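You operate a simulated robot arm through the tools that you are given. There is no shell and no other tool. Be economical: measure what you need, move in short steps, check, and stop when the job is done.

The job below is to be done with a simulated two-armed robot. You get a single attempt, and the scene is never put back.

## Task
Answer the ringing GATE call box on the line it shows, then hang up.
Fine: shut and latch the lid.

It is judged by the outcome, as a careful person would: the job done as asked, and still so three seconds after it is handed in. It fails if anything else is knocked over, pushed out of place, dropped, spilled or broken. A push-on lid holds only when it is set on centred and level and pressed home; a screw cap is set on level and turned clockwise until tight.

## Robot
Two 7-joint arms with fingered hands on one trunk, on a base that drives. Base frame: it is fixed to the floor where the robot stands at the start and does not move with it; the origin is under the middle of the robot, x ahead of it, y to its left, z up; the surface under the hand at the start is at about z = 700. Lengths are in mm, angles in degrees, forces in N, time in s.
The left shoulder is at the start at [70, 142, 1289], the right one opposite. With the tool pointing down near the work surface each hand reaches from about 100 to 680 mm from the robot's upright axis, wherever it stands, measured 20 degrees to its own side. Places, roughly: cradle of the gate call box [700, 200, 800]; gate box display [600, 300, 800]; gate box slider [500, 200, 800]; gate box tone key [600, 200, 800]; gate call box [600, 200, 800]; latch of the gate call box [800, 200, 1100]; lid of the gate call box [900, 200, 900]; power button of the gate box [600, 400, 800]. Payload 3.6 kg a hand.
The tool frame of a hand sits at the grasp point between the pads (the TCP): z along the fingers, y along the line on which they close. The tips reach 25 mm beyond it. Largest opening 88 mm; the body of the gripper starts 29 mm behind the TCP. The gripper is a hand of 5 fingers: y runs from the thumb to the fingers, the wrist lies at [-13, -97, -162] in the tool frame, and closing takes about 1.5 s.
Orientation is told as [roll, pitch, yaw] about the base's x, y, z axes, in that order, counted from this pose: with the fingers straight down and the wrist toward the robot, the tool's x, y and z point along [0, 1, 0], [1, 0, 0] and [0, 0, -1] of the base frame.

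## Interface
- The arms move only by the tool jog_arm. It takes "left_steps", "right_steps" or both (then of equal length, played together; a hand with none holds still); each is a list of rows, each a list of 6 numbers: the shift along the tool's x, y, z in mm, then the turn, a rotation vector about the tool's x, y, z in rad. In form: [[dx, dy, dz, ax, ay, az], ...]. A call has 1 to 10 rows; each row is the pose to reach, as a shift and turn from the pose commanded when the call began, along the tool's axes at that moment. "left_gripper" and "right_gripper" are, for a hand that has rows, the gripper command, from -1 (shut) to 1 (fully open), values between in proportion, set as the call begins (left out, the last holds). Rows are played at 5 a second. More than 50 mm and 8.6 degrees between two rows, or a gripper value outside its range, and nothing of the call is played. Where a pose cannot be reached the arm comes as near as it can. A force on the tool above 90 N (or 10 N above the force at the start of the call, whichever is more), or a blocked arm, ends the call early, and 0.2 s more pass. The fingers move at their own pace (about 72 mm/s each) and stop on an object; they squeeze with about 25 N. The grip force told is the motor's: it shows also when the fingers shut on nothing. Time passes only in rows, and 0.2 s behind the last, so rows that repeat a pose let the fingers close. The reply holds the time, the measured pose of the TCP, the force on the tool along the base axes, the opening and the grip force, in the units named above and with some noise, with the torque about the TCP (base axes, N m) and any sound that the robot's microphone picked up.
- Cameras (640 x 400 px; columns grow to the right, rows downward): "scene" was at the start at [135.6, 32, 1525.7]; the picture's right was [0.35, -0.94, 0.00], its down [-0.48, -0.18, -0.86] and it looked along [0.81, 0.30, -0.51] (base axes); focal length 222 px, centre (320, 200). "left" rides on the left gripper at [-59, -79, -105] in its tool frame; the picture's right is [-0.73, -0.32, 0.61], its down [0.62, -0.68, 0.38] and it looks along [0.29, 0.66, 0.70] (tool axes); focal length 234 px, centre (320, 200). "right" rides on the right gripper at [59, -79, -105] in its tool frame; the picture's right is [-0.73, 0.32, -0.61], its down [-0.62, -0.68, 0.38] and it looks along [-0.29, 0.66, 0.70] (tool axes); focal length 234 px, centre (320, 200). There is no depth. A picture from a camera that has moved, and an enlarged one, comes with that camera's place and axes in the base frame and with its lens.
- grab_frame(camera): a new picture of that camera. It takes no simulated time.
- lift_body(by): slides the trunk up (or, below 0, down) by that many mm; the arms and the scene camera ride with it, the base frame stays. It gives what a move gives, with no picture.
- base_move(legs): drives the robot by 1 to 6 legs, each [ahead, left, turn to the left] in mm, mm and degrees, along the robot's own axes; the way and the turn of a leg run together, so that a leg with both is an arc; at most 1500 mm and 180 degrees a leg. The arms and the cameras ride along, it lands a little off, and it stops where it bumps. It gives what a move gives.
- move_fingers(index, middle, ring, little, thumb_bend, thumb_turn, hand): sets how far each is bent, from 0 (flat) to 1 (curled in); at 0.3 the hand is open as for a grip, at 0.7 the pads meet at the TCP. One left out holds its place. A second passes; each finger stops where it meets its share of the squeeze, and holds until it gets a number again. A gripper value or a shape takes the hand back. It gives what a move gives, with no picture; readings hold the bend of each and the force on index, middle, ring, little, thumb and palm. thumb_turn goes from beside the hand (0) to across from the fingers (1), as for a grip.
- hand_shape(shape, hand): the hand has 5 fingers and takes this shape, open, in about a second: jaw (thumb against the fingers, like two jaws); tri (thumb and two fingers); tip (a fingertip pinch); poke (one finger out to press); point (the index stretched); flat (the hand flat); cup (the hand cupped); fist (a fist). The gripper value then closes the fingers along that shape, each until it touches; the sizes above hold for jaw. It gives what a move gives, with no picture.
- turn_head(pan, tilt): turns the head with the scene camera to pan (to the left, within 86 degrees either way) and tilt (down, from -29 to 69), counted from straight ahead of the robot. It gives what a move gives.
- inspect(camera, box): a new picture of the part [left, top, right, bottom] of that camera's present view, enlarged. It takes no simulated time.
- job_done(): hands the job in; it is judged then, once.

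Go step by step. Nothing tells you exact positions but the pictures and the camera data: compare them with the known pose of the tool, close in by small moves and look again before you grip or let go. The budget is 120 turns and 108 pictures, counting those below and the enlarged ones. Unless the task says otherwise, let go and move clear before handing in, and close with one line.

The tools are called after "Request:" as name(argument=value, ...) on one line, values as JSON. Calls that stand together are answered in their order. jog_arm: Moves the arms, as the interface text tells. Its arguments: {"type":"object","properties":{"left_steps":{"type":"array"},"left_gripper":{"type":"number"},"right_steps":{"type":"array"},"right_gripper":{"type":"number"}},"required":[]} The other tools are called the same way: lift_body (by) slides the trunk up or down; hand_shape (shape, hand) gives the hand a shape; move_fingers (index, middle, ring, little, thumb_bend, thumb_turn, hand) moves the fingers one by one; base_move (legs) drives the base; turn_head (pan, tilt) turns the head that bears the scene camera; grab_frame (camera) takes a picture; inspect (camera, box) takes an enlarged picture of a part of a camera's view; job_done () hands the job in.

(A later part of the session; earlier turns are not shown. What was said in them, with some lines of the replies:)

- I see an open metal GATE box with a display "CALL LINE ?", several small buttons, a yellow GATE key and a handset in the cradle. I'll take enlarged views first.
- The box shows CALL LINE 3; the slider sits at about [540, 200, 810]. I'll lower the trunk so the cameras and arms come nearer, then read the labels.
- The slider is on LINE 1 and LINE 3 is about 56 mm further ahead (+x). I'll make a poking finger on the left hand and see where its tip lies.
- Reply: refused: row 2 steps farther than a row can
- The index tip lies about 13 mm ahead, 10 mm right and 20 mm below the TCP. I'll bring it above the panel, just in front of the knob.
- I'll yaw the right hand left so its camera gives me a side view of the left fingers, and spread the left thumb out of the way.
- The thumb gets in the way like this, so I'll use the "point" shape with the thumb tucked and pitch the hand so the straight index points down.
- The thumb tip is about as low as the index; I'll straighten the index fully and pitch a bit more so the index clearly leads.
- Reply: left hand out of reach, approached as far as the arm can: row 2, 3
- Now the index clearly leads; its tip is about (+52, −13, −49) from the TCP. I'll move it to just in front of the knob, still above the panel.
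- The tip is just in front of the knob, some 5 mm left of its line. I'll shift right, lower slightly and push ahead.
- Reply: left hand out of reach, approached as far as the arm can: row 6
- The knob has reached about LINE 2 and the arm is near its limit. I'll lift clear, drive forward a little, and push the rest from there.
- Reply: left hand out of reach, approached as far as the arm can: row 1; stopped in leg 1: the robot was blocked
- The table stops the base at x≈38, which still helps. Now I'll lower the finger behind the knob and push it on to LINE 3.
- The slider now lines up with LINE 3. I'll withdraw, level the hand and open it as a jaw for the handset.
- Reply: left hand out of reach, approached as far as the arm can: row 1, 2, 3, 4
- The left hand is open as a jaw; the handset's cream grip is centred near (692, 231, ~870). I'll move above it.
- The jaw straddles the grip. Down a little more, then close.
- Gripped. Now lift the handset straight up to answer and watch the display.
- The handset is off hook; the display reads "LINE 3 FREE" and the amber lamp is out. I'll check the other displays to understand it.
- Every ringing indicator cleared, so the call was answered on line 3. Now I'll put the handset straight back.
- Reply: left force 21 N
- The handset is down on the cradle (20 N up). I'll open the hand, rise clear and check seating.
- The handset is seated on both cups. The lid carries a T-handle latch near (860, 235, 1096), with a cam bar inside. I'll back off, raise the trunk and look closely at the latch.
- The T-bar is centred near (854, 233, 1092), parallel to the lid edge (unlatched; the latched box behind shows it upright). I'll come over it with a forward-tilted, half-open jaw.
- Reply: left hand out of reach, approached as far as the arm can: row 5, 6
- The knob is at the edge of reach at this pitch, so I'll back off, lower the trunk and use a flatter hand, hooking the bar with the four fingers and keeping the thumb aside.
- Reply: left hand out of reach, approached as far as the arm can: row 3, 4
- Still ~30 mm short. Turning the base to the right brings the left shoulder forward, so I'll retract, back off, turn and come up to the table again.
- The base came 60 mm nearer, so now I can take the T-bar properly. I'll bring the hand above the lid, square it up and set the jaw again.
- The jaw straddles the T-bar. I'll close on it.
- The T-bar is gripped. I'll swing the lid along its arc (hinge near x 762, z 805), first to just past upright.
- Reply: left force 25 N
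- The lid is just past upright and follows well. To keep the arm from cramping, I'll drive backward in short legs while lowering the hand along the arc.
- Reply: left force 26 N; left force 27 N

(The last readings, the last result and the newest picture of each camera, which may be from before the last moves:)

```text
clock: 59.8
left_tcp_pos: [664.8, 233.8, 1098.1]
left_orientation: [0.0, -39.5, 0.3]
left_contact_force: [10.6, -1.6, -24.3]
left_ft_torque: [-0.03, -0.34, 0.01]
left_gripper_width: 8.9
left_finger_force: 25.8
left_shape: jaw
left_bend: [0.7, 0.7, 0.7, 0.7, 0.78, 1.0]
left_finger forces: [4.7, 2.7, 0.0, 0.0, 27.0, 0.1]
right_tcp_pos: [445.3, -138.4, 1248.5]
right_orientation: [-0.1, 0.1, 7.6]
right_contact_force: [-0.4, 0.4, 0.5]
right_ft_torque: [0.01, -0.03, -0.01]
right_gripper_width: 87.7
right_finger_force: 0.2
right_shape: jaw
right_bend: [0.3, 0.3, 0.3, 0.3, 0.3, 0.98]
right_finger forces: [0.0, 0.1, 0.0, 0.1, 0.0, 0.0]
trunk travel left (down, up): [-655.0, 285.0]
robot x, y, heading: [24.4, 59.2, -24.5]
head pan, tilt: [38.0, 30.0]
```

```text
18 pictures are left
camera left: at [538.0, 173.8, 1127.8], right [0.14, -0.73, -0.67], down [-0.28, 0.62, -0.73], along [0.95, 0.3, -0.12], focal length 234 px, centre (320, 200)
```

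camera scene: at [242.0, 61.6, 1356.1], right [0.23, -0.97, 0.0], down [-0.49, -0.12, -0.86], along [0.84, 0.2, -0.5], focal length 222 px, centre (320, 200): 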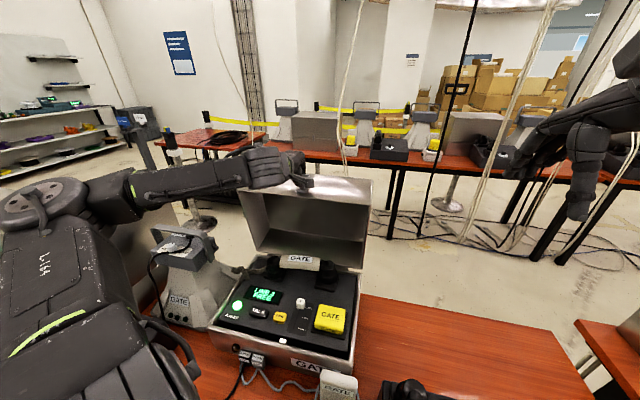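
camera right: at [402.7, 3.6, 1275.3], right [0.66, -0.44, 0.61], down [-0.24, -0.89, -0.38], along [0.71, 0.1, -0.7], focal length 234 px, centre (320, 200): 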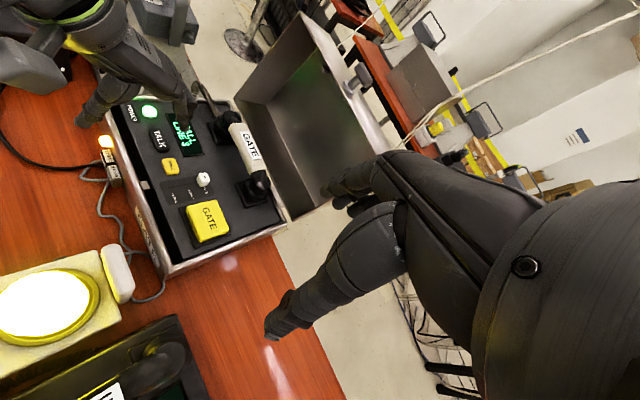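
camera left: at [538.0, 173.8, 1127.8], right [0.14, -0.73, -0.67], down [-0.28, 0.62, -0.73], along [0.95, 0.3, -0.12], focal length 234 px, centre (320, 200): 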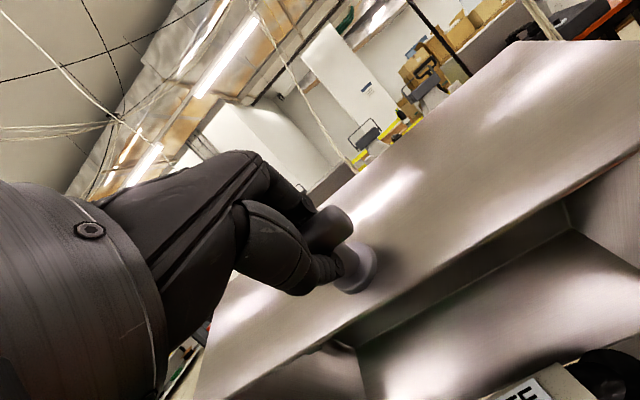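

Request:
jog_arm(left_steps=[[0, -14, 0, -0.015, 0, 0], [0, -28.5, -2.5, -0.03, 0, 0], [0, -39, -5.5, -0.045, 0, 0], [0, -49.7, -8.4, -0.06, 0, 0], [0, -61, -10.6, -0.075, 0, 0], [0, -72.8, -12.8, -0.09, 0, 0], [0, -85, -14.4, -0.105, 0, 0], [0, -96.9, -16, -0.12, 0, 0]])

Request:
base_move(legs=[[-18, -8, 0]])

Request:
grab_frame(camera="left")

```text
clock: 61.6
left_tcp_pos: [593.5, 234.0, 1051.0]
left_orientation: [0.1, -46.8, 0.2]
left_contact_force: [-4.4, -0.9, 5.5]
left_ft_torque: [-0.08, -0.02, -0.01]
left_gripper_width: 7.5
left_finger_force: 24.9
left_shape: jaw
left_bend: [0.7, 0.7, 0.7, 0.7, 0.82, 1.0]
left_finger forces: [1.1, 0.0, 0.0, 0.1, 0.4, 0.1]
left hand out of reach, approached as far as the arm can: row 7, 8
right_tcp_pos: [438.7, -139.4, 1252.8]
right_orientation: [0.0, -0.3, 7.6]
right_contact_force: [-0.5, 0.1, 0.1]
right_ft_torque: [0.01, 0.01, -0.03]
right_gripper_width: 87.7
right_finger_force: 0.1
right_shape: jaw
right_bend: [0.3, 0.3, 0.3, 0.3, 0.3, 0.98]
right_finger forces: [0.2, 0.1, 0.1, 0.0, 0.0, 0.0]
trunk travel left (down, up): [-655.0, 285.0]
robot x, y, heading: [17.6, 57.5, -24.8]
head pan, tilt: [38.0, 30.0]
```

```text
clock: 62.4
left_tcp_pos: [576.5, 234.1, 1048.0]
left_orientation: [0.1, -46.4, 0.3]
left_contact_force: [7.6, -0.9, -8.8]
left_ft_torque: [-0.02, -0.07, 0.05]
left_gripper_width: 7.4
left_finger_force: 24.6
left_shape: jaw
left_bend: [0.7, 0.7, 0.7, 0.7, 0.81, 1.0]
left_finger forces: [7.8, 0.0, 0.0, 0.1, 4.4, 0.0]
right_tcp_pos: [423.8, -138.8, 1250.0]
right_orientation: [0.1, -0.1, 7.6]
right_contact_force: [-1.1, -0.6, 0.6]
right_ft_torque: [-0.01, -0.02, 0.01]
right_gripper_width: 87.9
right_finger_force: 0.1
right_shape: jaw
right_bend: [0.3, 0.3, 0.3, 0.3, 0.3, 0.98]
right_finger forces: [0.0, 0.0, 0.0, 0.0, 0.1, 0.0]
trunk travel left (down, up): [-655.0, 285.0]
robot x, y, heading: [4.6, 56.4, -24.8]
head pan, tilt: [38.0, 30.0]
```

```text
17 pictures are left
camera left: at [447.6, 175.4, 1062.3], right [0.22, -0.72, -0.65], down [-0.2, 0.62, -0.76], along [0.96, 0.3, 0.0], focal length 234 px, centre (320, 200)
```

left: 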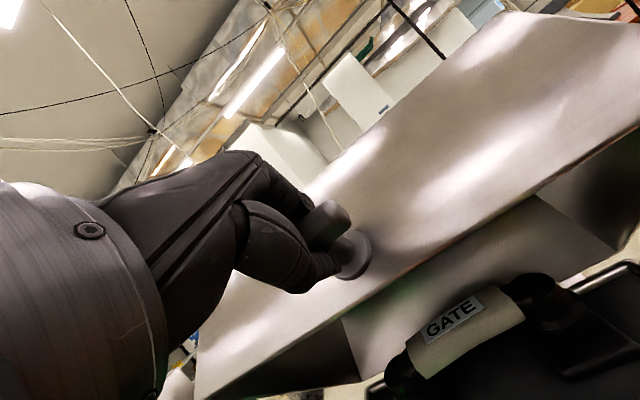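

Still held, with the lid at roughly 125°. I'll alternate lowering the trunk and backing the base along the arc.

Request:
lift_body(by=-16)

Request:
base_move(legs=[[-18, -8.5, 0]])

Request:
lift_body(by=-19)

Request:
base_move(legs=[[-18, -8.5, 0]])

Request:
lift_body(by=-24)

Request:
base_move(legs=[[-18, -8.5, 0]])

Request:
grab_frame(camera="left")

```text
clock: 63.0
left_tcp_pos: [573.1, 233.7, 1036.9]
left_orientation: [0.1, -46.9, 0.3]
left_contact_force: [-10.0, 0.1, 15.0]
left_ft_torque: [-0.13, -0.08, -0.1]
left_gripper_width: 7.2
left_finger_force: 25.1
left_shape: jaw
left_bend: [0.7, 0.7, 0.7, 0.7, 0.82, 1.0]
left_finger forces: [29.6, 0.0, 0.0, 0.0, 1.5, 0.0]
right_tcp_pos: [417.1, -138.6, 1235.7]
right_orientation: [0.0, -0.3, 7.5]
right_contact_force: [0.3, -0.4, -0.3]
right_ft_torque: [0.01, -0.03, 0.0]
right_gripper_width: 87.8
right_finger_force: 0.0
right_shape: jaw
right_bend: [0.3, 0.3, 0.3, 0.3, 0.3, 0.98]
right_finger forces: [0.0, 0.1, 0.0, 0.1, 0.0, 0.0]
trunk travel left (down, up): [-639.0, 301.0]
robot x, y, heading: [0.7, 59.7, -24.9]
head pan, tilt: [38.0, 30.0]
```

```text
clock: 63.8
left_tcp_pos: [559.0, 233.7, 1030.6]
left_orientation: [0.1, -46.3, 0.3]
left_contact_force: [7.9, -1.8, -8.5]
left_ft_torque: [0.03, -0.05, 0.03]
left_gripper_width: 7.6
left_finger_force: 24.9
left_shape: jaw
left_bend: [0.7, 0.7, 0.7, 0.7, 0.82, 1.0]
left_finger forces: [7.0, 0.1, 0.0, 0.0, 2.6, 0.0]
right_tcp_pos: [404.0, -138.8, 1234.8]
right_orientation: [-0.1, 0.1, 7.5]
right_contact_force: [-0.8, 0.4, 0.2]
right_ft_torque: [0.0, 0.0, -0.01]
right_gripper_width: 87.6
right_finger_force: 0.0
right_shape: jaw
right_bend: [0.3, 0.3, 0.3, 0.3, 0.3, 0.98]
right_finger forces: [0.1, 0.0, 0.1, 0.0, 0.0, 0.1]
trunk travel left (down, up): [-639.0, 301.0]
robot x, y, heading: [-17.6, 58.1, -24.6]
head pan, tilt: [38.0, 30.0]
```

```text
clock: 64.5
left_tcp_pos: [550.7, 234.9, 1018.0]
left_orientation: [0.1, -46.9, 0.2]
left_contact_force: [-15.0, 1.3, 18.1]
left_ft_torque: [-0.11, -0.19, -0.06]
left_gripper_width: 7.3
left_finger_force: 24.7
left_shape: jaw
left_bend: [0.7, 0.7, 0.7, 0.7, 0.82, 1.0]
left_finger forces: [35.2, 0.0, 0.0, 0.0, 3.7, 0.0]
right_tcp_pos: [395.4, -138.5, 1218.0]
right_orientation: [0.0, -0.4, 7.5]
right_contact_force: [0.2, 0.4, 0.6]
right_ft_torque: [-0.01, 0.0, 0.02]
right_gripper_width: 87.5
right_finger_force: 0.1
right_shape: jaw
right_bend: [0.3, 0.3, 0.3, 0.3, 0.3, 0.98]
right_finger forces: [0.1, 0.0, 0.0, 0.0, 0.0, 0.0]
trunk travel left (down, up): [-620.0, 320.0]
robot x, y, heading: [-15.4, 57.5, -24.7]
head pan, tilt: [38.0, 30.0]
```

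```text
clock: 65.3
left_tcp_pos: [539.2, 234.8, 1011.0]
left_orientation: [0.2, -46.2, 0.3]
left_contact_force: [9.1, -1.0, -8.0]
left_ft_torque: [-0.05, -0.02, 0.07]
left_gripper_width: 7.4
left_finger_force: 24.7
left_shape: jaw
left_bend: [0.7, 0.7, 0.7, 0.7, 0.82, 1.0]
left_finger forces: [6.8, 0.0, 0.0, 0.0, 2.1, 0.0]
right_tcp_pos: [384.9, -138.7, 1215.1]
right_orientation: [0.0, 0.0, 7.5]
right_contact_force: [-0.5, 0.1, 0.0]
right_ft_torque: [0.0, -0.01, 0.0]
right_gripper_width: 87.8
right_finger_force: 0.0
right_shape: jaw
right_bend: [0.3, 0.3, 0.3, 0.3, 0.3, 0.98]
right_finger forces: [0.1, 0.1, 0.1, 0.0, 0.1, 0.0]
trunk travel left (down, up): [-620.0, 320.0]
robot x, y, heading: [-34.2, 59.5, -24.8]
head pan, tilt: [38.0, 30.0]
```

```text
clock: 66.0
left_tcp_pos: [530.0, 233.5, 994.3]
left_orientation: [0.1, -46.9, 0.2]
left_contact_force: [-22.1, 0.7, 19.7]
left_ft_torque: [-0.09, -0.14, -0.02]
left_gripper_width: 8.3
left_finger_force: 24.6
left_shape: jaw
left_bend: [0.7, 0.7, 0.7, 0.7, 0.82, 1.0]
left_finger forces: [41.8, 0.1, 0.0, 0.0, 6.6, 0.0]
right_tcp_pos: [372.9, -139.3, 1195.4]
right_orientation: [0.0, -0.6, 7.4]
right_contact_force: [1.5, 0.6, -1.2]
right_ft_torque: [-0.01, -0.01, 0.02]
right_gripper_width: 87.7
right_finger_force: 0.0
right_shape: jaw
right_bend: [0.3, 0.3, 0.3, 0.3, 0.3, 0.98]
right_finger forces: [0.0, 0.1, 0.0, 0.0, 0.1, 0.0]
trunk travel left (down, up): [-596.0, 344.0]
robot x, y, heading: [-40.7, 61.3, -24.5]
head pan, tilt: [38.0, 30.0]
```

```text
clock: 66.8
left_tcp_pos: [520.8, 235.5, 986.2]
left_orientation: [0.1, -46.0, 0.3]
left_contact_force: [7.3, -0.5, -5.6]
left_ft_torque: [0.0, -0.02, 0.08]
left_gripper_width: 7.0
left_finger_force: 24.9
left_shape: jaw
left_bend: [0.7, 0.7, 0.7, 0.7, 0.82, 1.0]
left_finger forces: [5.7, 0.1, 0.0, 0.0, 1.6, 0.0]
right_tcp_pos: [363.8, -139.2, 1191.2]
right_orientation: [0.0, 0.0, 7.4]
right_contact_force: [0.1, -0.7, 1.0]
right_ft_torque: [0.01, -0.05, 0.0]
right_gripper_width: 87.7
right_finger_force: 0.1
right_shape: jaw
right_bend: [0.3, 0.3, 0.3, 0.3, 0.3, 0.98]
right_finger forces: [0.0, 0.1, 0.1, 0.0, 0.1, 0.0]
trunk travel left (down, up): [-596.0, 344.0]
robot x, y, heading: [-57.1, 54.3, -24.6]
head pan, tilt: [38.0, 30.0]
```

```text
16 pictures are left
camera left: at [389.1, 174.7, 1001.6], right [0.22, -0.72, -0.65], down [-0.2, 0.62, -0.76], along [0.96, 0.3, -0.01], focal length 234 px, centre (320, 200)
```

left: 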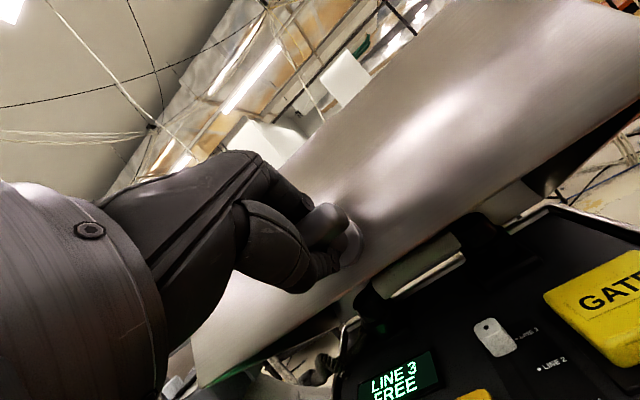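

The lid is at ~143° and the arm has room again, so I'll follow the arc with the arm.

Request:
jog_arm(left_steps=[[0, -12.5, 1.5, -0.026, 0, 0], [0, -25, 3.5, -0.052, 0, 0], [0, -38, 6.5, -0.08, 0, 0], [0, -50.2, 9.9, -0.105, 0, 0], [0, -62.5, 14, -0.131, 0, 0], [0, -74.6, 18.5, -0.157, 0, 0], [0, -86.5, 23.8, -0.187, 0, 0], [0, -98.5, 29.2, -0.218, 0, 0], [0, -110, 35.3, -0.248, 0, 0], [0, -121.2, 41.8, -0.279, 0, 0]])

Request:
grab_frame(camera="left")

```text
clock: 69.0
left_tcp_pos: [465.2, 234.3, 870.4]
left_orientation: [0.3, -62.0, 0.3]
left_contact_force: [6.1, 3.6, -3.8]
left_ft_torque: [0.0, -0.08, -0.04]
left_gripper_width: 7.4
left_finger_force: 24.8
left_shape: jaw
left_bend: [0.7, 0.7, 0.7, 0.7, 0.82, 1.0]
left_finger forces: [3.1, 0.1, 0.0, 0.1, 3.1, 0.0]
left hand out of reach, approached as far as the arm can: row 1, 2, 3, 4, 5, 6
right_tcp_pos: [364.7, -138.9, 1190.9]
right_orientation: [-0.1, 0.0, 7.4]
right_contact_force: [0.4, 0.8, -0.1]
right_ft_torque: [-0.01, 0.0, 0.0]
right_gripper_width: 87.8
right_finger_force: 0.0
right_shape: jaw
right_bend: [0.3, 0.3, 0.3, 0.3, 0.3, 0.98]
right_finger forces: [0.0, 0.0, 0.0, 0.0, 0.1, 0.0]
trunk travel left (down, up): [-596.0, 344.0]
robot x, y, heading: [-58.9, 61.0, -24.4]
head pan, tilt: [38.0, 30.0]
```

```text
15 pictures are left
camera left: at [335.7, 175.2, 848.8], right [0.39, -0.72, -0.57], down [0.01, 0.62, -0.78], along [0.92, 0.3, 0.25], focal length 234 px, centre (320, 200)
```

left: 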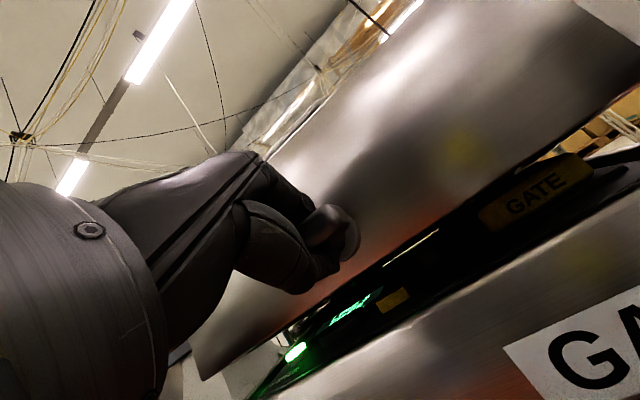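

Request:
jog_arm(left_steps=[[0, -12.5, 4, -0.035, 0, 0], [0, -24.9, 7.9, -0.07, 0, 0], [0, -37, 13, -0.105, 0, 0], [0, -49.2, 18, -0.14, 0, 0], [0, -55, 21, -0.14, 0, 0]])

Request:
grab_frame(camera="left")

Request:
grab_frame(camera="scene")

```text
clock: 70.2
left_tcp_pos: [455.1, 234.1, 820.8]
left_orientation: [0.9, -71.4, -0.8]
left_contact_force: [-1.2, 4.1, 56.5]
left_ft_torque: [-0.34, 0.0, -0.16]
left_gripper_width: 6.1
left_finger_force: 24.8
left_shape: jaw
left_bend: [0.7, 0.7, 0.7, 0.7, 0.86, 1.0]
left_finger forces: [66.5, 7.3, 2.1, 0.1, 3.1, 0.1]
right_tcp_pos: [357.5, -139.9, 1196.5]
right_orientation: [-0.1, -0.4, 7.3]
right_contact_force: [1.4, 0.7, 0.2]
right_ft_torque: [0.01, -0.03, -0.02]
right_gripper_width: 87.8
right_finger_force: 0.0
right_shape: jaw
right_bend: [0.3, 0.3, 0.3, 0.3, 0.3, 0.98]
right_finger forces: [0.0, 0.0, 0.0, 0.1, 0.1, 0.1]
trunk travel left (down, up): [-596.0, 344.0]
robot x, y, heading: [-61.4, 56.5, -24.7]
head pan, tilt: [38.0, 30.0]
```

```text
14 pictures are left
camera left: at [329.6, 175.2, 779.5], right [0.47, -0.72, -0.5], down [0.14, 0.63, -0.77], along [0.87, 0.29, 0.4], focal length 234 px, centre (320, 200)
```

left: 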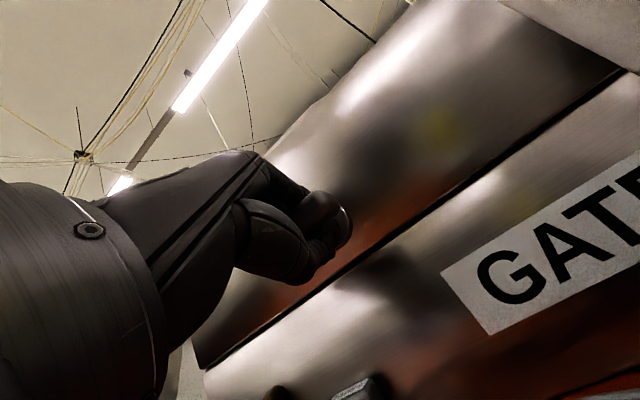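

```text
13 pictures are left
camera scene: at [72.2, 59.6, 1299.5], right [0.23, -0.97, 0.0], down [-0.48, -0.12, -0.87], along [0.84, 0.2, -0.5], focal length 222 px, centre (320, 200)
```

scene: 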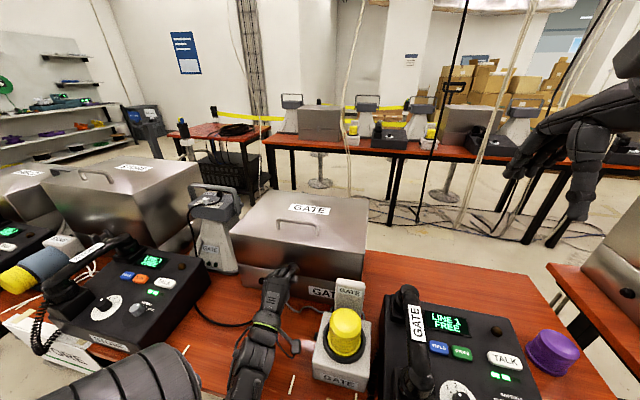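

The lid is down on the box (56 N). The inner cam points left and must go down, so I'll turn the T-bar counter-clockwise as seen from here, rolling the hand in steps.

Request:
jog_arm(left_steps=[[0, 3, -1, 0, -0.0447, -0.1327], [1, 3, -1, 0, -0.0894, -0.2654], [2, 3, -1, 0, -0.134, -0.398], [2, 2.5, -1, 0, -0.179, -0.531], [3, 2, -1, 0, -0.223, -0.664], [3, 2, -1, 0, -0.268, -0.796]])

Request:
grab_frame(camera="left")

```text
clock: 71.5
left_tcp_pos: [465.0, 247.7, 837.9]
left_orientation: [-67.8, -51.4, 58.7]
left_contact_force: [-23.6, -8.6, -2.3]
left_ft_torque: [-0.01, 0.29, -0.33]
left_gripper_width: 7.8
left_finger_force: 24.5
left_shape: jaw
left_bend: [0.7, 0.7, 0.7, 0.7, 0.84, 1.0]
left_finger forces: [2.3, 0.1, 0.0, 0.1, 1.6, 0.1]
right_tcp_pos: [358.7, -141.6, 1192.6]
right_orientation: [0.0, -0.2, 7.5]
right_contact_force: [0.0, 0.0, 0.1]
right_ft_torque: [-0.02, 0.0, -0.01]
right_gripper_width: 87.6
right_finger_force: 0.1
right_shape: jaw
right_bend: [0.3, 0.3, 0.3, 0.3, 0.3, 0.98]
right_finger forces: [0.0, 0.0, 0.1, 0.0, 0.1, 0.0]
trunk travel left (down, up): [-596.0, 344.0]
robot x, y, heading: [-54.0, 58.6, -24.8]
head pan, tilt: [38.0, 30.0]
stopped in row 6 (left hand): the arm was blocked; the commanded pose is now the measured one
```

```text
12 pictures are left
camera left: at [337.6, 182.5, 834.1], right [0.43, -0.9, 0.03], down [0.17, 0.05, -0.98], along [0.89, 0.43, 0.18], focal length 234 px, centre (320, 200)
```

left: 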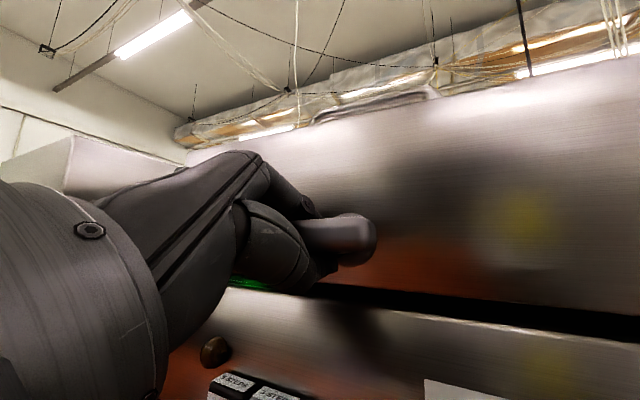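

The hand slipped round the bar and lifted the lid slightly instead. I'll let go, withdraw, and turn the bar by pressing its left end down with a fingertip, which also keeps the lid shut.

Request:
jog_arm(left_steps=[[0, 0, 0, 0, 0, 0], [0, 0, 0, 0, 0, 0], [0, 0, 0, 0, 0, 0], [0, 0, 0, 0, 0, 0], [-2, -15, -43, 0, 0, 0], [-4, -30, -85, 0, 0, 0]], left_gripper=0.3)

Request:
jog_arm(left_steps=[[-23, 31, -9, 0.006, 0.041, 0.118], [-46, 62, -18, 0.012, 0.083, 0.236], [-69, 93, -27, 0.018, 0.124, 0.353], [-80, 109, -32, 0.024, 0.166, 0.471], [-92, 124, -36, 0.03, 0.207, 0.589]])

Request:
grab_frame(camera="scene")

```text
clock: 73.0
left_tcp_pos: [440.7, 229.3, 903.4]
left_orientation: [-86.8, -56.6, 70.5]
left_contact_force: [-0.5, -0.5, -1.4]
left_ft_torque: [0.02, 0.02, -0.01]
left_gripper_width: 59.0
left_finger_force: 0.0
left_shape: jaw
left_bend: [0.28, 0.39, 0.35, 0.36, 0.59, 1.0]
left_finger forces: [0.0, 0.0, 0.1, 0.1, 1.9, 0.0]
right_tcp_pos: [379.7, -142.2, 1186.4]
right_orientation: [0.2, 0.7, 7.4]
right_contact_force: [0.2, 0.1, 0.5]
right_ft_torque: [0.01, -0.02, 0.0]
right_gripper_width: 87.9
right_finger_force: 0.0
right_shape: jaw
right_bend: [0.3, 0.3, 0.3, 0.3, 0.3, 0.98]
right_finger forces: [0.0, 0.0, 0.1, 0.0, 0.1, 0.1]
trunk travel left (down, up): [-596.0, 344.0]
robot x, y, heading: [-53.5, 60.2, -24.7]
head pan, tilt: [38.0, 30.0]
stopped in row 6 (left hand): the arm was blocked; the commanded pose is now the measured one
```

```text
clock: 74.2
left_tcp_pos: [460.1, 260.1, 1015.6]
left_orientation: [13.2, -83.9, -19.3]
left_contact_force: [0.1, -0.3, -1.0]
left_ft_torque: [-0.01, 0.02, 0.0]
left_gripper_width: 57.1
left_finger_force: 0.0
left_shape: jaw
left_bend: [0.28, 0.39, 0.35, 0.36, 0.61, 1.0]
left_finger forces: [0.0, 0.0, 0.0, 0.1, 0.0, 0.0]
left hand out of reach, approached as far as the arm can: row 2, 3, 4, 5
right_tcp_pos: [363.4, -139.0, 1190.4]
right_orientation: [-0.1, -0.2, 7.4]
right_contact_force: [-0.9, 0.1, 0.1]
right_ft_torque: [0.01, -0.01, 0.04]
right_gripper_width: 87.7
right_finger_force: 0.1
right_shape: jaw
right_bend: [0.3, 0.3, 0.3, 0.3, 0.3, 0.98]
right_finger forces: [0.0, 0.0, 0.0, 0.0, 0.1, 0.0]
trunk travel left (down, up): [-596.0, 344.0]
robot x, y, heading: [-58.2, 61.8, -24.7]
head pan, tilt: [38.0, 30.0]
```

```text
11 pictures are left
camera scene: at [79.5, 59.7, 1297.6], right [0.23, -0.97, 0.0], down [-0.49, -0.12, -0.87], along [0.84, 0.2, -0.5], focal length 222 px, centre (320, 200)
```

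scene: 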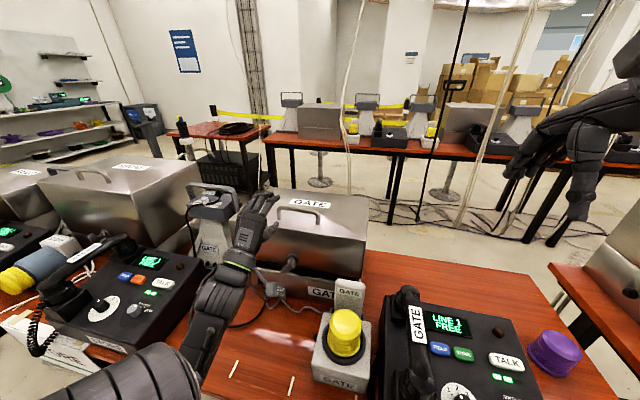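

Request:
inspect(camera="scene", box=[230, 190, 390, 310])

```text
3.33 times, centred on (310, 250) of scene
camera zoom: at [79.5, 59.7, 1297.6], right [0.23, -0.97, 0.0], down [-0.49, -0.12, -0.87], along [0.84, 0.2, -0.5], focal length 741 px, centre (353, 33)
```

zoom: 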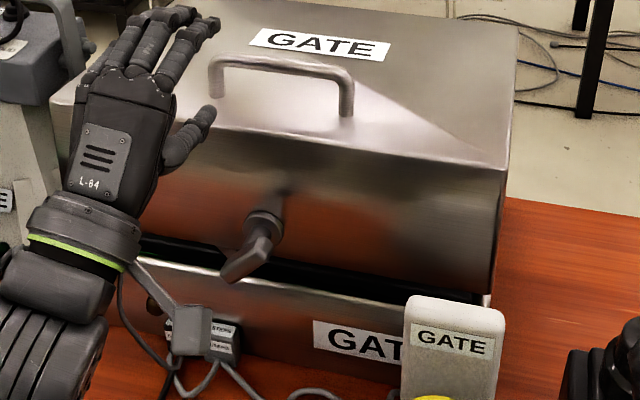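

The T-bar is turned about 45° and its cam is now holding the lid ajar. I'll reshape to a downward pointing index, turn the bar back level by pressing its right end (which also shuts the lid), then turn it from the left end.

Request:
jog_arm(left_steps=[[0, 0, 0, 0.14, 0, 0], [0, 0, 0, 0.28, 0, 0], [0, 0, 0, 0.42, 0, 0], [0, 0, 0, 0.56, 0, 0], [0, 0, 0, 0.7, 0, 0], [0, 0, 0, 0.84, 0, 0], [0, 0, 0, 0.98, 0, 0], [0, 0, 0, 1.12, 0, 0], [0, 0, 0, 1.26, 0, 0], [0, 0, 0, 1.4, 0, 0]])

Request:
hand_shape(hand="left", shape="point")

Request:
move_fingers(hand="left", index=0, thumb_bend=1)

```text
clock: 76.4
left_tcp_pos: [459.3, 261.8, 1011.1]
left_orientation: [1.0, -12.1, -6.7]
left_contact_force: [0.3, -0.6, -0.1]
left_ft_torque: [0.01, -0.01, 0.0]
left_gripper_width: 57.4
left_finger_force: 0.1
left_shape: jaw
left_bend: [0.28, 0.39, 0.35, 0.36, 0.61, 1.0]
left_finger forces: [0.0, 0.0, 0.0, 0.0, 0.0, 0.0]
left hand out of reach, approached as far as the arm can: row 1, 2, 3, 4, 5, 6, 7, 9, 10
right_tcp_pos: [362.1, -139.3, 1192.2]
right_orientation: [0.0, -0.2, 7.4]
right_contact_force: [-0.4, 0.1, 0.2]
right_ft_torque: [0.03, 0.0, 0.02]
right_gripper_width: 87.4
right_finger_force: 0.0
right_shape: jaw
right_bend: [0.3, 0.3, 0.3, 0.3, 0.3, 0.98]
right_finger forces: [0.0, 0.0, 0.0, 0.0, 0.0, 0.0]
trunk travel left (down, up): [-596.0, 344.0]
robot x, y, heading: [-54.6, 57.3, -24.6]
head pan, tilt: [38.0, 30.0]
```

```text
clock: 77.3
left_tcp_pos: [459.8, 261.8, 1011.3]
left_orientation: [1.0, -12.1, -6.7]
left_contact_force: [0.1, 0.3, 0.2]
left_ft_torque: [0.04, -0.02, 0.02]
left_gripper_width: 80.7
left_finger_force: 0.0
left_shape: point
left_bend: [0.2, 1.0, 1.0, 1.0, 0.98, 0.88]
left_finger forces: [0.0, 0.0, 0.0, 0.0, 0.1, 0.0]
right_tcp_pos: [363.5, -138.6, 1192.5]
right_orientation: [0.1, -0.1, 7.4]
right_contact_force: [0.8, -0.1, 0.4]
right_ft_torque: [0.0, -0.01, 0.01]
right_gripper_width: 87.9
right_finger_force: 0.0
right_shape: jaw
right_bend: [0.3, 0.3, 0.3, 0.3, 0.3, 0.98]
right_finger forces: [0.0, 0.0, 0.1, 0.1, 0.0, 0.1]
trunk travel left (down, up): [-596.0, 344.0]
robot x, y, heading: [-56.0, 60.1, -24.6]
head pan, tilt: [38.0, 30.0]
```

```text
clock: 78.3
left_tcp_pos: [459.9, 261.3, 1011.3]
left_orientation: [1.0, -12.1, -6.7]
left_contact_force: [-0.6, 0.3, -0.1]
left_ft_torque: [0.0, 0.0, -0.01]
left_gripper_width: 36.6
left_finger_force: 0.2
left_shape: fingers
left_bend: [0.0, 1.0, 1.0, 1.0, 1.0, 0.88]
left_finger forces: [0.1, 0.0, 0.1, 0.1, 0.1, 0.0]
right_tcp_pos: [361.7, -139.1, 1191.6]
right_orientation: [0.0, -0.1, 7.6]
right_contact_force: [-0.4, 0.0, -0.1]
right_ft_torque: [0.02, 0.01, -0.01]
right_gripper_width: 87.7
right_finger_force: 0.0
right_shape: jaw
right_bend: [0.3, 0.3, 0.3, 0.3, 0.3, 0.98]
right_finger forces: [0.0, 0.0, 0.0, 0.0, 0.1, 0.0]
trunk travel left (down, up): [-596.0, 344.0]
robot x, y, heading: [-57.5, 56.8, -24.9]
head pan, tilt: [38.0, 30.0]
```

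Request:
jog_arm(left_steps=[[-4, -12, 3, 0.135, 0, 0], [-8, -25, 8, 0.27, 0, 0], [-13, -37, 14, 0.405, 0, 0], [-17, -48, 21, 0.54, 0, 0], [-21, -57, 28, 0.675, 0, 0], [-25, -64, 35, 0.81, 0, 0], [-29, -69, 42, 0.945, 0, 0], [-33, -73, 47, 1.08, 0, 0]])

Request:
inspect(camera="scene", box=[230, 190, 390, 310])

Request:
grab_frame(camera="left")

```text
clock: 80.1
left_tcp_pos: [394.7, 234.4, 954.5]
left_orientation: [1.4, 49.2, -5.6]
left_contact_force: [-0.9, 1.8, -0.9]
left_ft_torque: [-0.07, 0.0, 0.06]
left_gripper_width: 36.4
left_finger_force: 0.0
left_shape: fingers
left_bend: [0.0, 1.0, 1.0, 1.0, 1.0, 0.88]
left_finger forces: [0.1, 0.0, 0.1, 0.1, 0.1, 0.1]
left hand out of reach, approached as far as the arm can: row 1, 2, 3, 4, 5, 6, 7
right_tcp_pos: [357.5, -141.6, 1194.2]
right_orientation: [0.0, -0.4, 7.3]
right_contact_force: [-0.7, -0.5, -0.1]
right_ft_torque: [-0.02, -0.02, 0.0]
right_gripper_width: 87.8
right_finger_force: 0.0
right_shape: jaw
right_bend: [0.3, 0.3, 0.3, 0.3, 0.3, 0.98]
right_finger forces: [0.0, 0.0, 0.0, 0.1, 0.1, 0.1]
trunk travel left (down, up): [-596.0, 344.0]
robot x, y, heading: [-56.2, 56.8, -24.4]
head pan, tilt: [38.0, 30.0]
```

```text
3.33 times, centred on (310, 250) of scene
camera zoom: at [72.8, 57.9, 1298.3], right [0.23, -0.97, 0.0], down [-0.48, -0.11, -0.87], along [0.85, 0.2, -0.5], focal length 741 px, centre (353, 33)
```

zoom: 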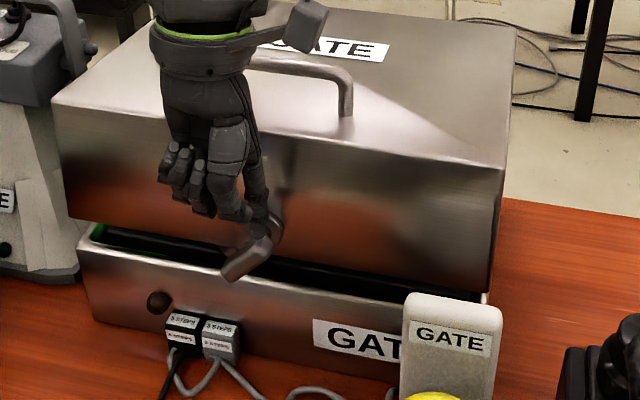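

```text
8 pictures are left
camera left: at [415.1, 170.9, 1080.5], right [-0.75, -0.64, -0.16], down [-0.66, 0.7, 0.28], along [-0.06, 0.31, -0.95], focal length 234 px, centre (320, 200)
```

left: 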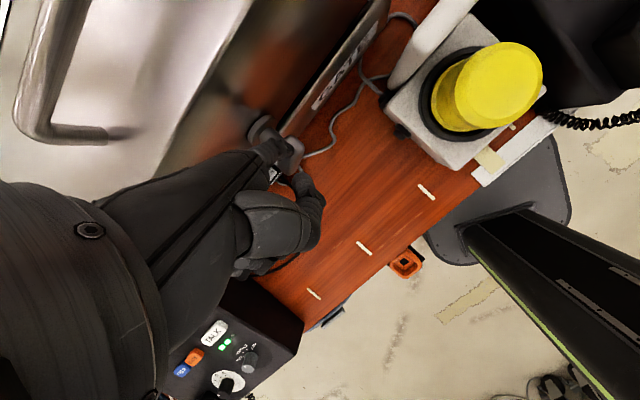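

The bar centre is about (460, 229, 866), its right end high. I'll press the right end down with the index until the bar is level and the lid is shut.

Request:
jog_arm(left_steps=[[-2.5, 10, -11.6, 0, 0, 0], [-2.5, 17.6, -5, 0, 0, 0], [-2.5, 25.1, 1.5, 0, 0, 0], [-2.5, 32.7, 8, 0, 0, 0], [-2.5, 40.3, 14.5, 0, 0, 0], [-2.5, 47.9, 21, 0, 0, 0], [-2.5, 55.4, 27.6, 0, 0, 0], [-2.5, 63, 34.1, 0, 0, 0]])

Request:
inspect(camera="scene", box=[230, 190, 390, 310])

```text
clock: 81.9
left_tcp_pos: [411.0, 235.2, 877.8]
left_orientation: [1.6, 49.8, -5.2]
left_contact_force: [-0.4, -0.1, 0.3]
left_ft_torque: [0.01, -0.01, 0.03]
left_gripper_width: 36.8
left_finger_force: 0.0
left_shape: fingers
left_bend: [0.0, 1.0, 1.0, 1.0, 1.0, 0.88]
left_finger forces: [0.0, 0.0, 0.1, 0.0, 0.0, 0.1]
right_tcp_pos: [362.3, -139.5, 1192.6]
right_orientation: [0.0, 0.0, 7.3]
right_contact_force: [-0.3, -0.7, -0.3]
right_ft_torque: [0.0, 0.01, -0.01]
right_gripper_width: 87.8
right_finger_force: 0.1
right_shape: jaw
right_bend: [0.3, 0.3, 0.3, 0.3, 0.3, 0.98]
right_finger forces: [0.0, 0.1, 0.0, 0.0, 0.0, 0.0]
trunk travel left (down, up): [-596.0, 344.0]
robot x, y, heading: [-56.1, 63.4, -24.6]
head pan, tilt: [38.0, 30.0]
```

```text
3.33 times, centred on (310, 250) of scene
camera zoom: at [78.3, 59.1, 1297.8], right [0.23, -0.97, 0.0], down [-0.49, -0.11, -0.87], along [0.84, 0.2, -0.5], focal length 741 px, centre (353, 33)
```

zoom: 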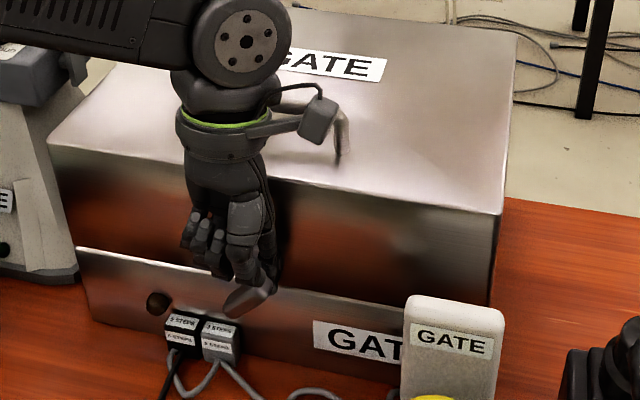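

Request:
inspect(camera="scene", box=[265, 245, 325, 290])

```text
8.89 times, centred on (295, 268) of scene
camera zoom: at [78.3, 59.1, 1297.8], right [0.23, -0.97, 0.0], down [-0.49, -0.11, -0.87], along [0.84, 0.2, -0.5], focal length 1975 px, centre (542, -400)
```

zoom: 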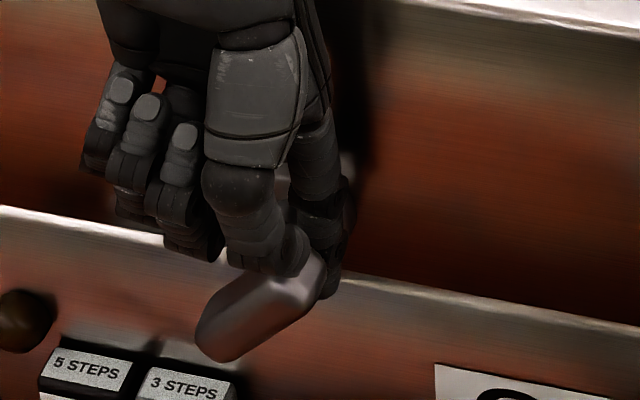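

The lid is now fully shut with the bar about 41° round; the index is just right of its upper end. I'll sweep that end to the left to bring the bar upright.

Request:
jog_arm(left_steps=[[4, 0, 0, 0, 0, 0], [8, 0, 0, 0, 0, 0], [12, 0, 0, 0, 0, 0], [15, 0, 0, 0, 0, 0]])

Request:
inspect(camera="scene", box=[265, 245, 325, 290])

```text
clock: 82.9
left_tcp_pos: [412.0, 250.2, 880.4]
left_orientation: [1.6, 49.7, -5.2]
left_contact_force: [1.2, -1.0, -0.3]
left_ft_torque: [-0.03, -0.01, 0.03]
left_gripper_width: 36.7
left_finger_force: 0.1
left_shape: fingers
left_bend: [0.0, 1.0, 1.0, 1.0, 1.0, 0.88]
left_finger forces: [0.0, 0.1, 0.0, 0.0, 0.1, 0.0]
right_tcp_pos: [361.9, -140.3, 1193.5]
right_orientation: [-0.1, -0.1, 7.5]
right_contact_force: [0.2, -0.3, 0.0]
right_ft_torque: [0.01, -0.01, 0.01]
right_gripper_width: 87.7
right_finger_force: 0.0
right_shape: jaw
right_bend: [0.3, 0.3, 0.3, 0.3, 0.3, 0.98]
right_finger forces: [0.0, 0.0, 0.0, 0.0, 0.0, 0.0]
trunk travel left (down, up): [-596.0, 344.0]
robot x, y, heading: [-54.5, 58.0, -24.5]
head pan, tilt: [38.0, 30.0]
```

```text
8.89 times, centred on (295, 268) of scene
camera zoom: at [78.2, 59.4, 1297.8], right [0.23, -0.97, 0.0], down [-0.49, -0.11, -0.87], along [0.84, 0.2, -0.5], focal length 1975 px, centre (542, -400)
```

zoom: 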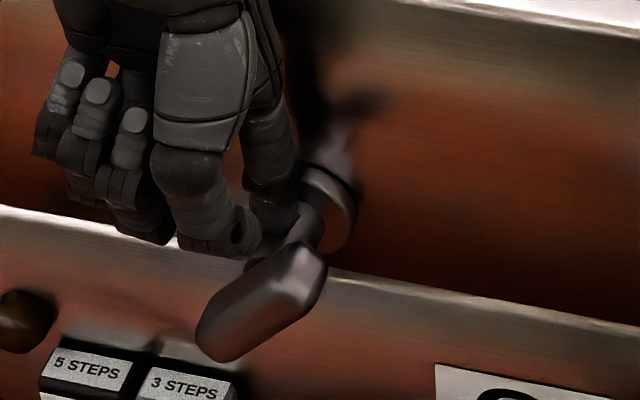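

The index had passed between bar and lid wall: the bar is nearer, about (443, 229, 830). I'll lift over, come down right of its upper end and sweep left.

Request:
jog_arm(left_steps=[[0, -26.7, -22.6, 0, 0, 0], [-20.8, -34.2, -18.4, 0, 0, 0], [-42.7, -39.5, -12.2, 0, 0, 0], [-42.7, -25.8, -0.5, 0, 0, 0], [-42.7, -15.1, 8.5, 0, 0, 0], [-35.7, -15.5, 9, 0, 0, 0], [-28.7, -15.9, 9.4, 0, 0, 0], [-22.7, -16.3, 9.9, 0, 0, 0], [-17.8, -16.6, 10.2, 0, 0, 0]])

Request:
inspect(camera="scene", box=[265, 245, 325, 290])

```text
clock: 84.9
left_tcp_pos: [391.7, 230.9, 886.0]
left_orientation: [1.7, 49.6, -5.3]
left_contact_force: [-0.3, -10.3, 9.7]
left_ft_torque: [-0.59, -0.52, -0.57]
left_gripper_width: 36.9
left_finger_force: 6.0
left_shape: fingers
left_bend: [0.0, 1.0, 1.0, 1.0, 1.0, 0.88]
left_finger forces: [11.2, 0.0, 0.0, 0.0, 0.0, 0.0]
right_tcp_pos: [362.0, -141.8, 1192.5]
right_orientation: [0.1, -0.3, 7.4]
right_contact_force: [-0.9, -0.7, -0.8]
right_ft_torque: [0.01, 0.05, -0.03]
right_gripper_width: 87.6
right_finger_force: 0.1
right_shape: jaw
right_bend: [0.3, 0.3, 0.3, 0.3, 0.3, 0.98]
right_finger forces: [0.0, 0.1, 0.1, 0.0, 0.0, 0.1]
trunk travel left (down, up): [-596.0, 344.0]
robot x, y, heading: [-55.2, 60.1, -24.7]
head pan, tilt: [38.0, 30.0]
```

```text
8.89 times, centred on (295, 268) of scene
camera zoom: at [76.6, 56.7, 1298.1], right [0.23, -0.97, 0.0], down [-0.49, -0.11, -0.87], along [0.84, 0.2, -0.5], focal length 1975 px, centre (542, -400)
```

zoom: 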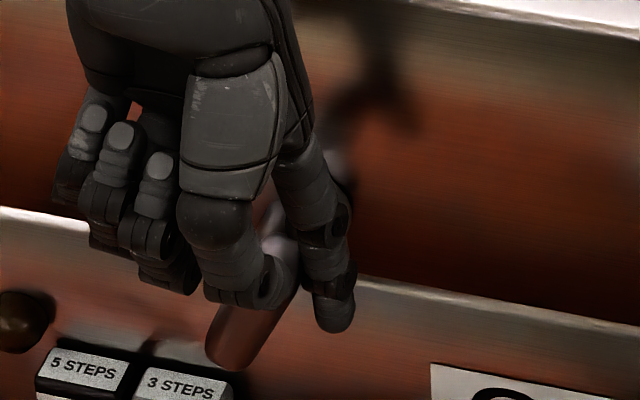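

The bar is now about 70° round. I'll continue the sweep.

Request:
jog_arm(left_steps=[[4, 0, 0, 0, 0, 0], [8, 0, 0, 0, 0, 0], [11, 0, 0, 0, 0, 0]])

```text
clock: 85.7
left_tcp_pos: [393.4, 242.6, 885.8]
left_orientation: [1.8, 49.7, -5.1]
left_contact_force: [-0.8, -15.0, 1.9]
left_ft_torque: [-0.5, -0.08, -0.85]
left_gripper_width: 36.4
left_finger_force: 7.9
left_shape: fingers
left_bend: [0.0, 1.0, 1.0, 1.0, 1.0, 0.88]
left_finger forces: [15.4, 0.0, 0.0, 0.1, 0.0, 0.1]
right_tcp_pos: [362.3, -142.7, 1191.2]
right_orientation: [0.1, -0.2, 7.4]
right_contact_force: [0.6, -0.3, -0.1]
right_ft_torque: [-0.01, 0.02, -0.01]
right_gripper_width: 87.7
right_finger_force: 0.1
right_shape: jaw
right_bend: [0.3, 0.3, 0.3, 0.3, 0.3, 0.98]
right_finger forces: [0.0, 0.1, 0.0, 0.1, 0.0, 0.0]
trunk travel left (down, up): [-596.0, 344.0]
robot x, y, heading: [-56.3, 59.4, -24.5]
head pan, tilt: [38.0, 30.0]
```

Request:
jog_arm(left_steps=[[2, 0, 0, 0, 0, 0], [4, 0, 0, 0, 0, 0], [6, 0, 0, 0, 0, 0]])

Request:
inspect(camera="scene", box=[265, 245, 325, 290])

```text
clock: 86.5
left_tcp_pos: [393.6, 248.0, 887.4]
left_orientation: [1.8, 49.8, -5.1]
left_contact_force: [-0.9, -15.9, -0.3]
left_ft_torque: [-0.47, 0.01, -0.87]
left_gripper_width: 36.5
left_finger_force: 7.2
left_shape: fingers
left_bend: [0.0, 1.0, 1.0, 1.0, 1.0, 0.88]
left_finger forces: [14.7, 0.0, 0.1, 0.0, 0.0, 0.0]
right_tcp_pos: [362.1, -142.4, 1191.3]
right_orientation: [0.1, -0.1, 7.4]
right_contact_force: [0.8, 0.1, 0.6]
right_ft_torque: [-0.02, -0.02, 0.01]
right_gripper_width: 87.5
right_finger_force: 0.1
right_shape: jaw
right_bend: [0.3, 0.3, 0.3, 0.3, 0.3, 0.98]
right_finger forces: [0.0, 0.0, 0.1, 0.1, 0.0, 0.0]
trunk travel left (down, up): [-596.0, 344.0]
robot x, y, heading: [-53.8, 59.8, -24.6]
head pan, tilt: [38.0, 30.0]
```

```text
8.89 times, centred on (295, 268) of scene
camera zoom: at [78.2, 56.1, 1297.7], right [0.23, -0.97, 0.0], down [-0.49, -0.11, -0.87], along [0.84, 0.2, -0.5], focal length 1975 px, centre (542, -400)
```

zoom: 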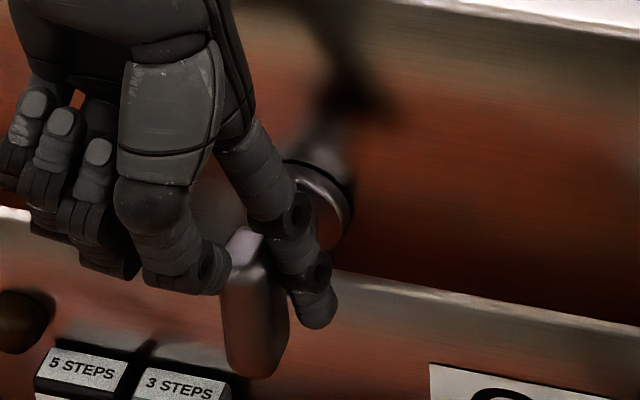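

The bar stands upright. I'll withdraw the finger to the right, then back and up, and take a look.

Request:
jog_arm(left_steps=[[-8, 0, 0, 0, 0, 0], [-14, 0, 0, 0, 0, 0], [-14, -30, 5, 0, 0, 0], [-14, -65, 0, 0, 0, 0], [-14, -100, -10, 0, 0, 0]])

Request:
inspect(camera="scene", box=[230, 190, 390, 310])

```text
clock: 87.7
left_tcp_pos: [333.5, 238.6, 970.1]
left_orientation: [1.6, 49.7, -5.2]
left_contact_force: [-0.6, 0.7, 0.4]
left_ft_torque: [0.0, -0.04, 0.02]
left_gripper_width: 36.7
left_finger_force: 0.2
left_shape: fingers
left_bend: [0.0, 1.0, 1.0, 1.0, 1.0, 0.88]
left_finger forces: [0.0, 0.1, 0.0, 0.0, 0.1, 0.0]
right_tcp_pos: [361.5, -140.4, 1192.0]
right_orientation: [0.0, -0.2, 7.3]
right_contact_force: [0.0, -0.2, 0.1]
right_ft_torque: [-0.01, 0.03, 0.02]
right_gripper_width: 87.9
right_finger_force: 0.0
right_shape: jaw
right_bend: [0.3, 0.3, 0.3, 0.3, 0.3, 0.98]
right_finger forces: [0.0, 0.0, 0.0, 0.0, 0.0, 0.0]
trunk travel left (down, up): [-596.0, 344.0]
robot x, y, heading: [-52.6, 59.0, -24.8]
head pan, tilt: [38.0, 30.0]
```

```text
3.33 times, centred on (310, 250) of scene
camera zoom: at [76.9, 58.6, 1297.9], right [0.23, -0.97, 0.0], down [-0.49, -0.11, -0.87], along [0.84, 0.2, -0.5], focal length 741 px, centre (353, 33)
```

zoom: 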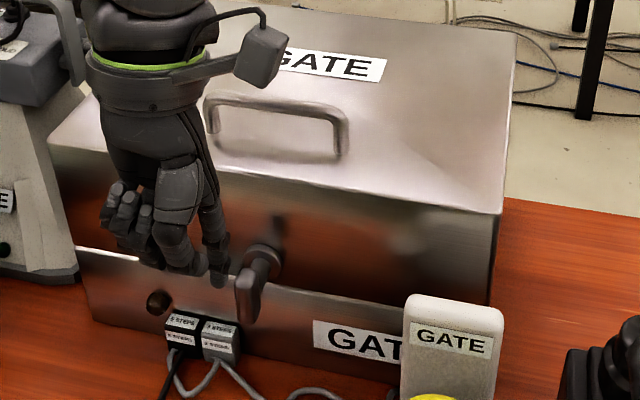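

The lid is flush and the T-bar is vertical. I'll move the hand clear and take one last overall look.

Request:
jog_arm(left_steps=[[0, -40, 0, 0, 0, 0], [0, -80, 0, 0, 0, 0]])

Request:
grab_frame(camera="scene")

```text
clock: 88.3
left_tcp_pos: [282.6, 245.0, 1031.0]
left_orientation: [1.6, 49.6, -5.2]
left_contact_force: [-0.6, -1.1, 0.6]
left_ft_torque: [0.0, -0.03, -0.03]
left_gripper_width: 36.6
left_finger_force: 0.0
left_shape: fingers
left_bend: [0.0, 1.0, 1.0, 1.0, 1.0, 0.88]
left_finger forces: [0.0, 0.1, 0.1, 0.0, 0.0, 0.0]
right_tcp_pos: [360.0, -141.1, 1193.3]
right_orientation: [0.0, -0.4, 7.4]
right_contact_force: [0.5, 0.4, 0.1]
right_ft_torque: [0.02, -0.01, 0.03]
right_gripper_width: 88.0
right_finger_force: 0.1
right_shape: jaw
right_bend: [0.3, 0.3, 0.3, 0.3, 0.3, 0.98]
right_finger forces: [0.1, 0.0, 0.0, 0.1, 0.1, 0.1]
trunk travel left (down, up): [-596.0, 344.0]
robot x, y, heading: [-56.1, 57.1, -24.7]
head pan, tilt: [38.0, 30.0]
```

```text
1 pictures are left
camera scene: at [75.8, 58.1, 1298.0], right [0.23, -0.97, 0.0], down [-0.49, -0.11, -0.87], along [0.84, 0.2, -0.5], focal length 222 px, centre (320, 200)
```

scene: 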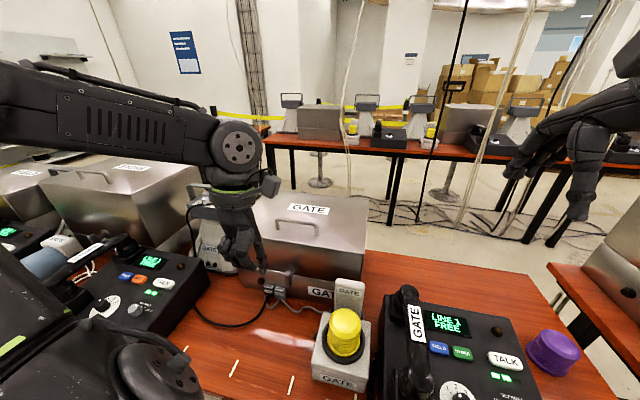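

The ringing has stopped, the lid is shut with its T-latch upright, and everything around the box stands where it was. I'm handing the job in.

Request:
job_done()

```text
The job is handed in.
```

I answered the GATE call box on line 3, hung the handset back up, and shut and latched the lid. I didn't tug on the lid to prove the latch holds, but it sits flush and the T-bar is upright, as on the latched box behind it.
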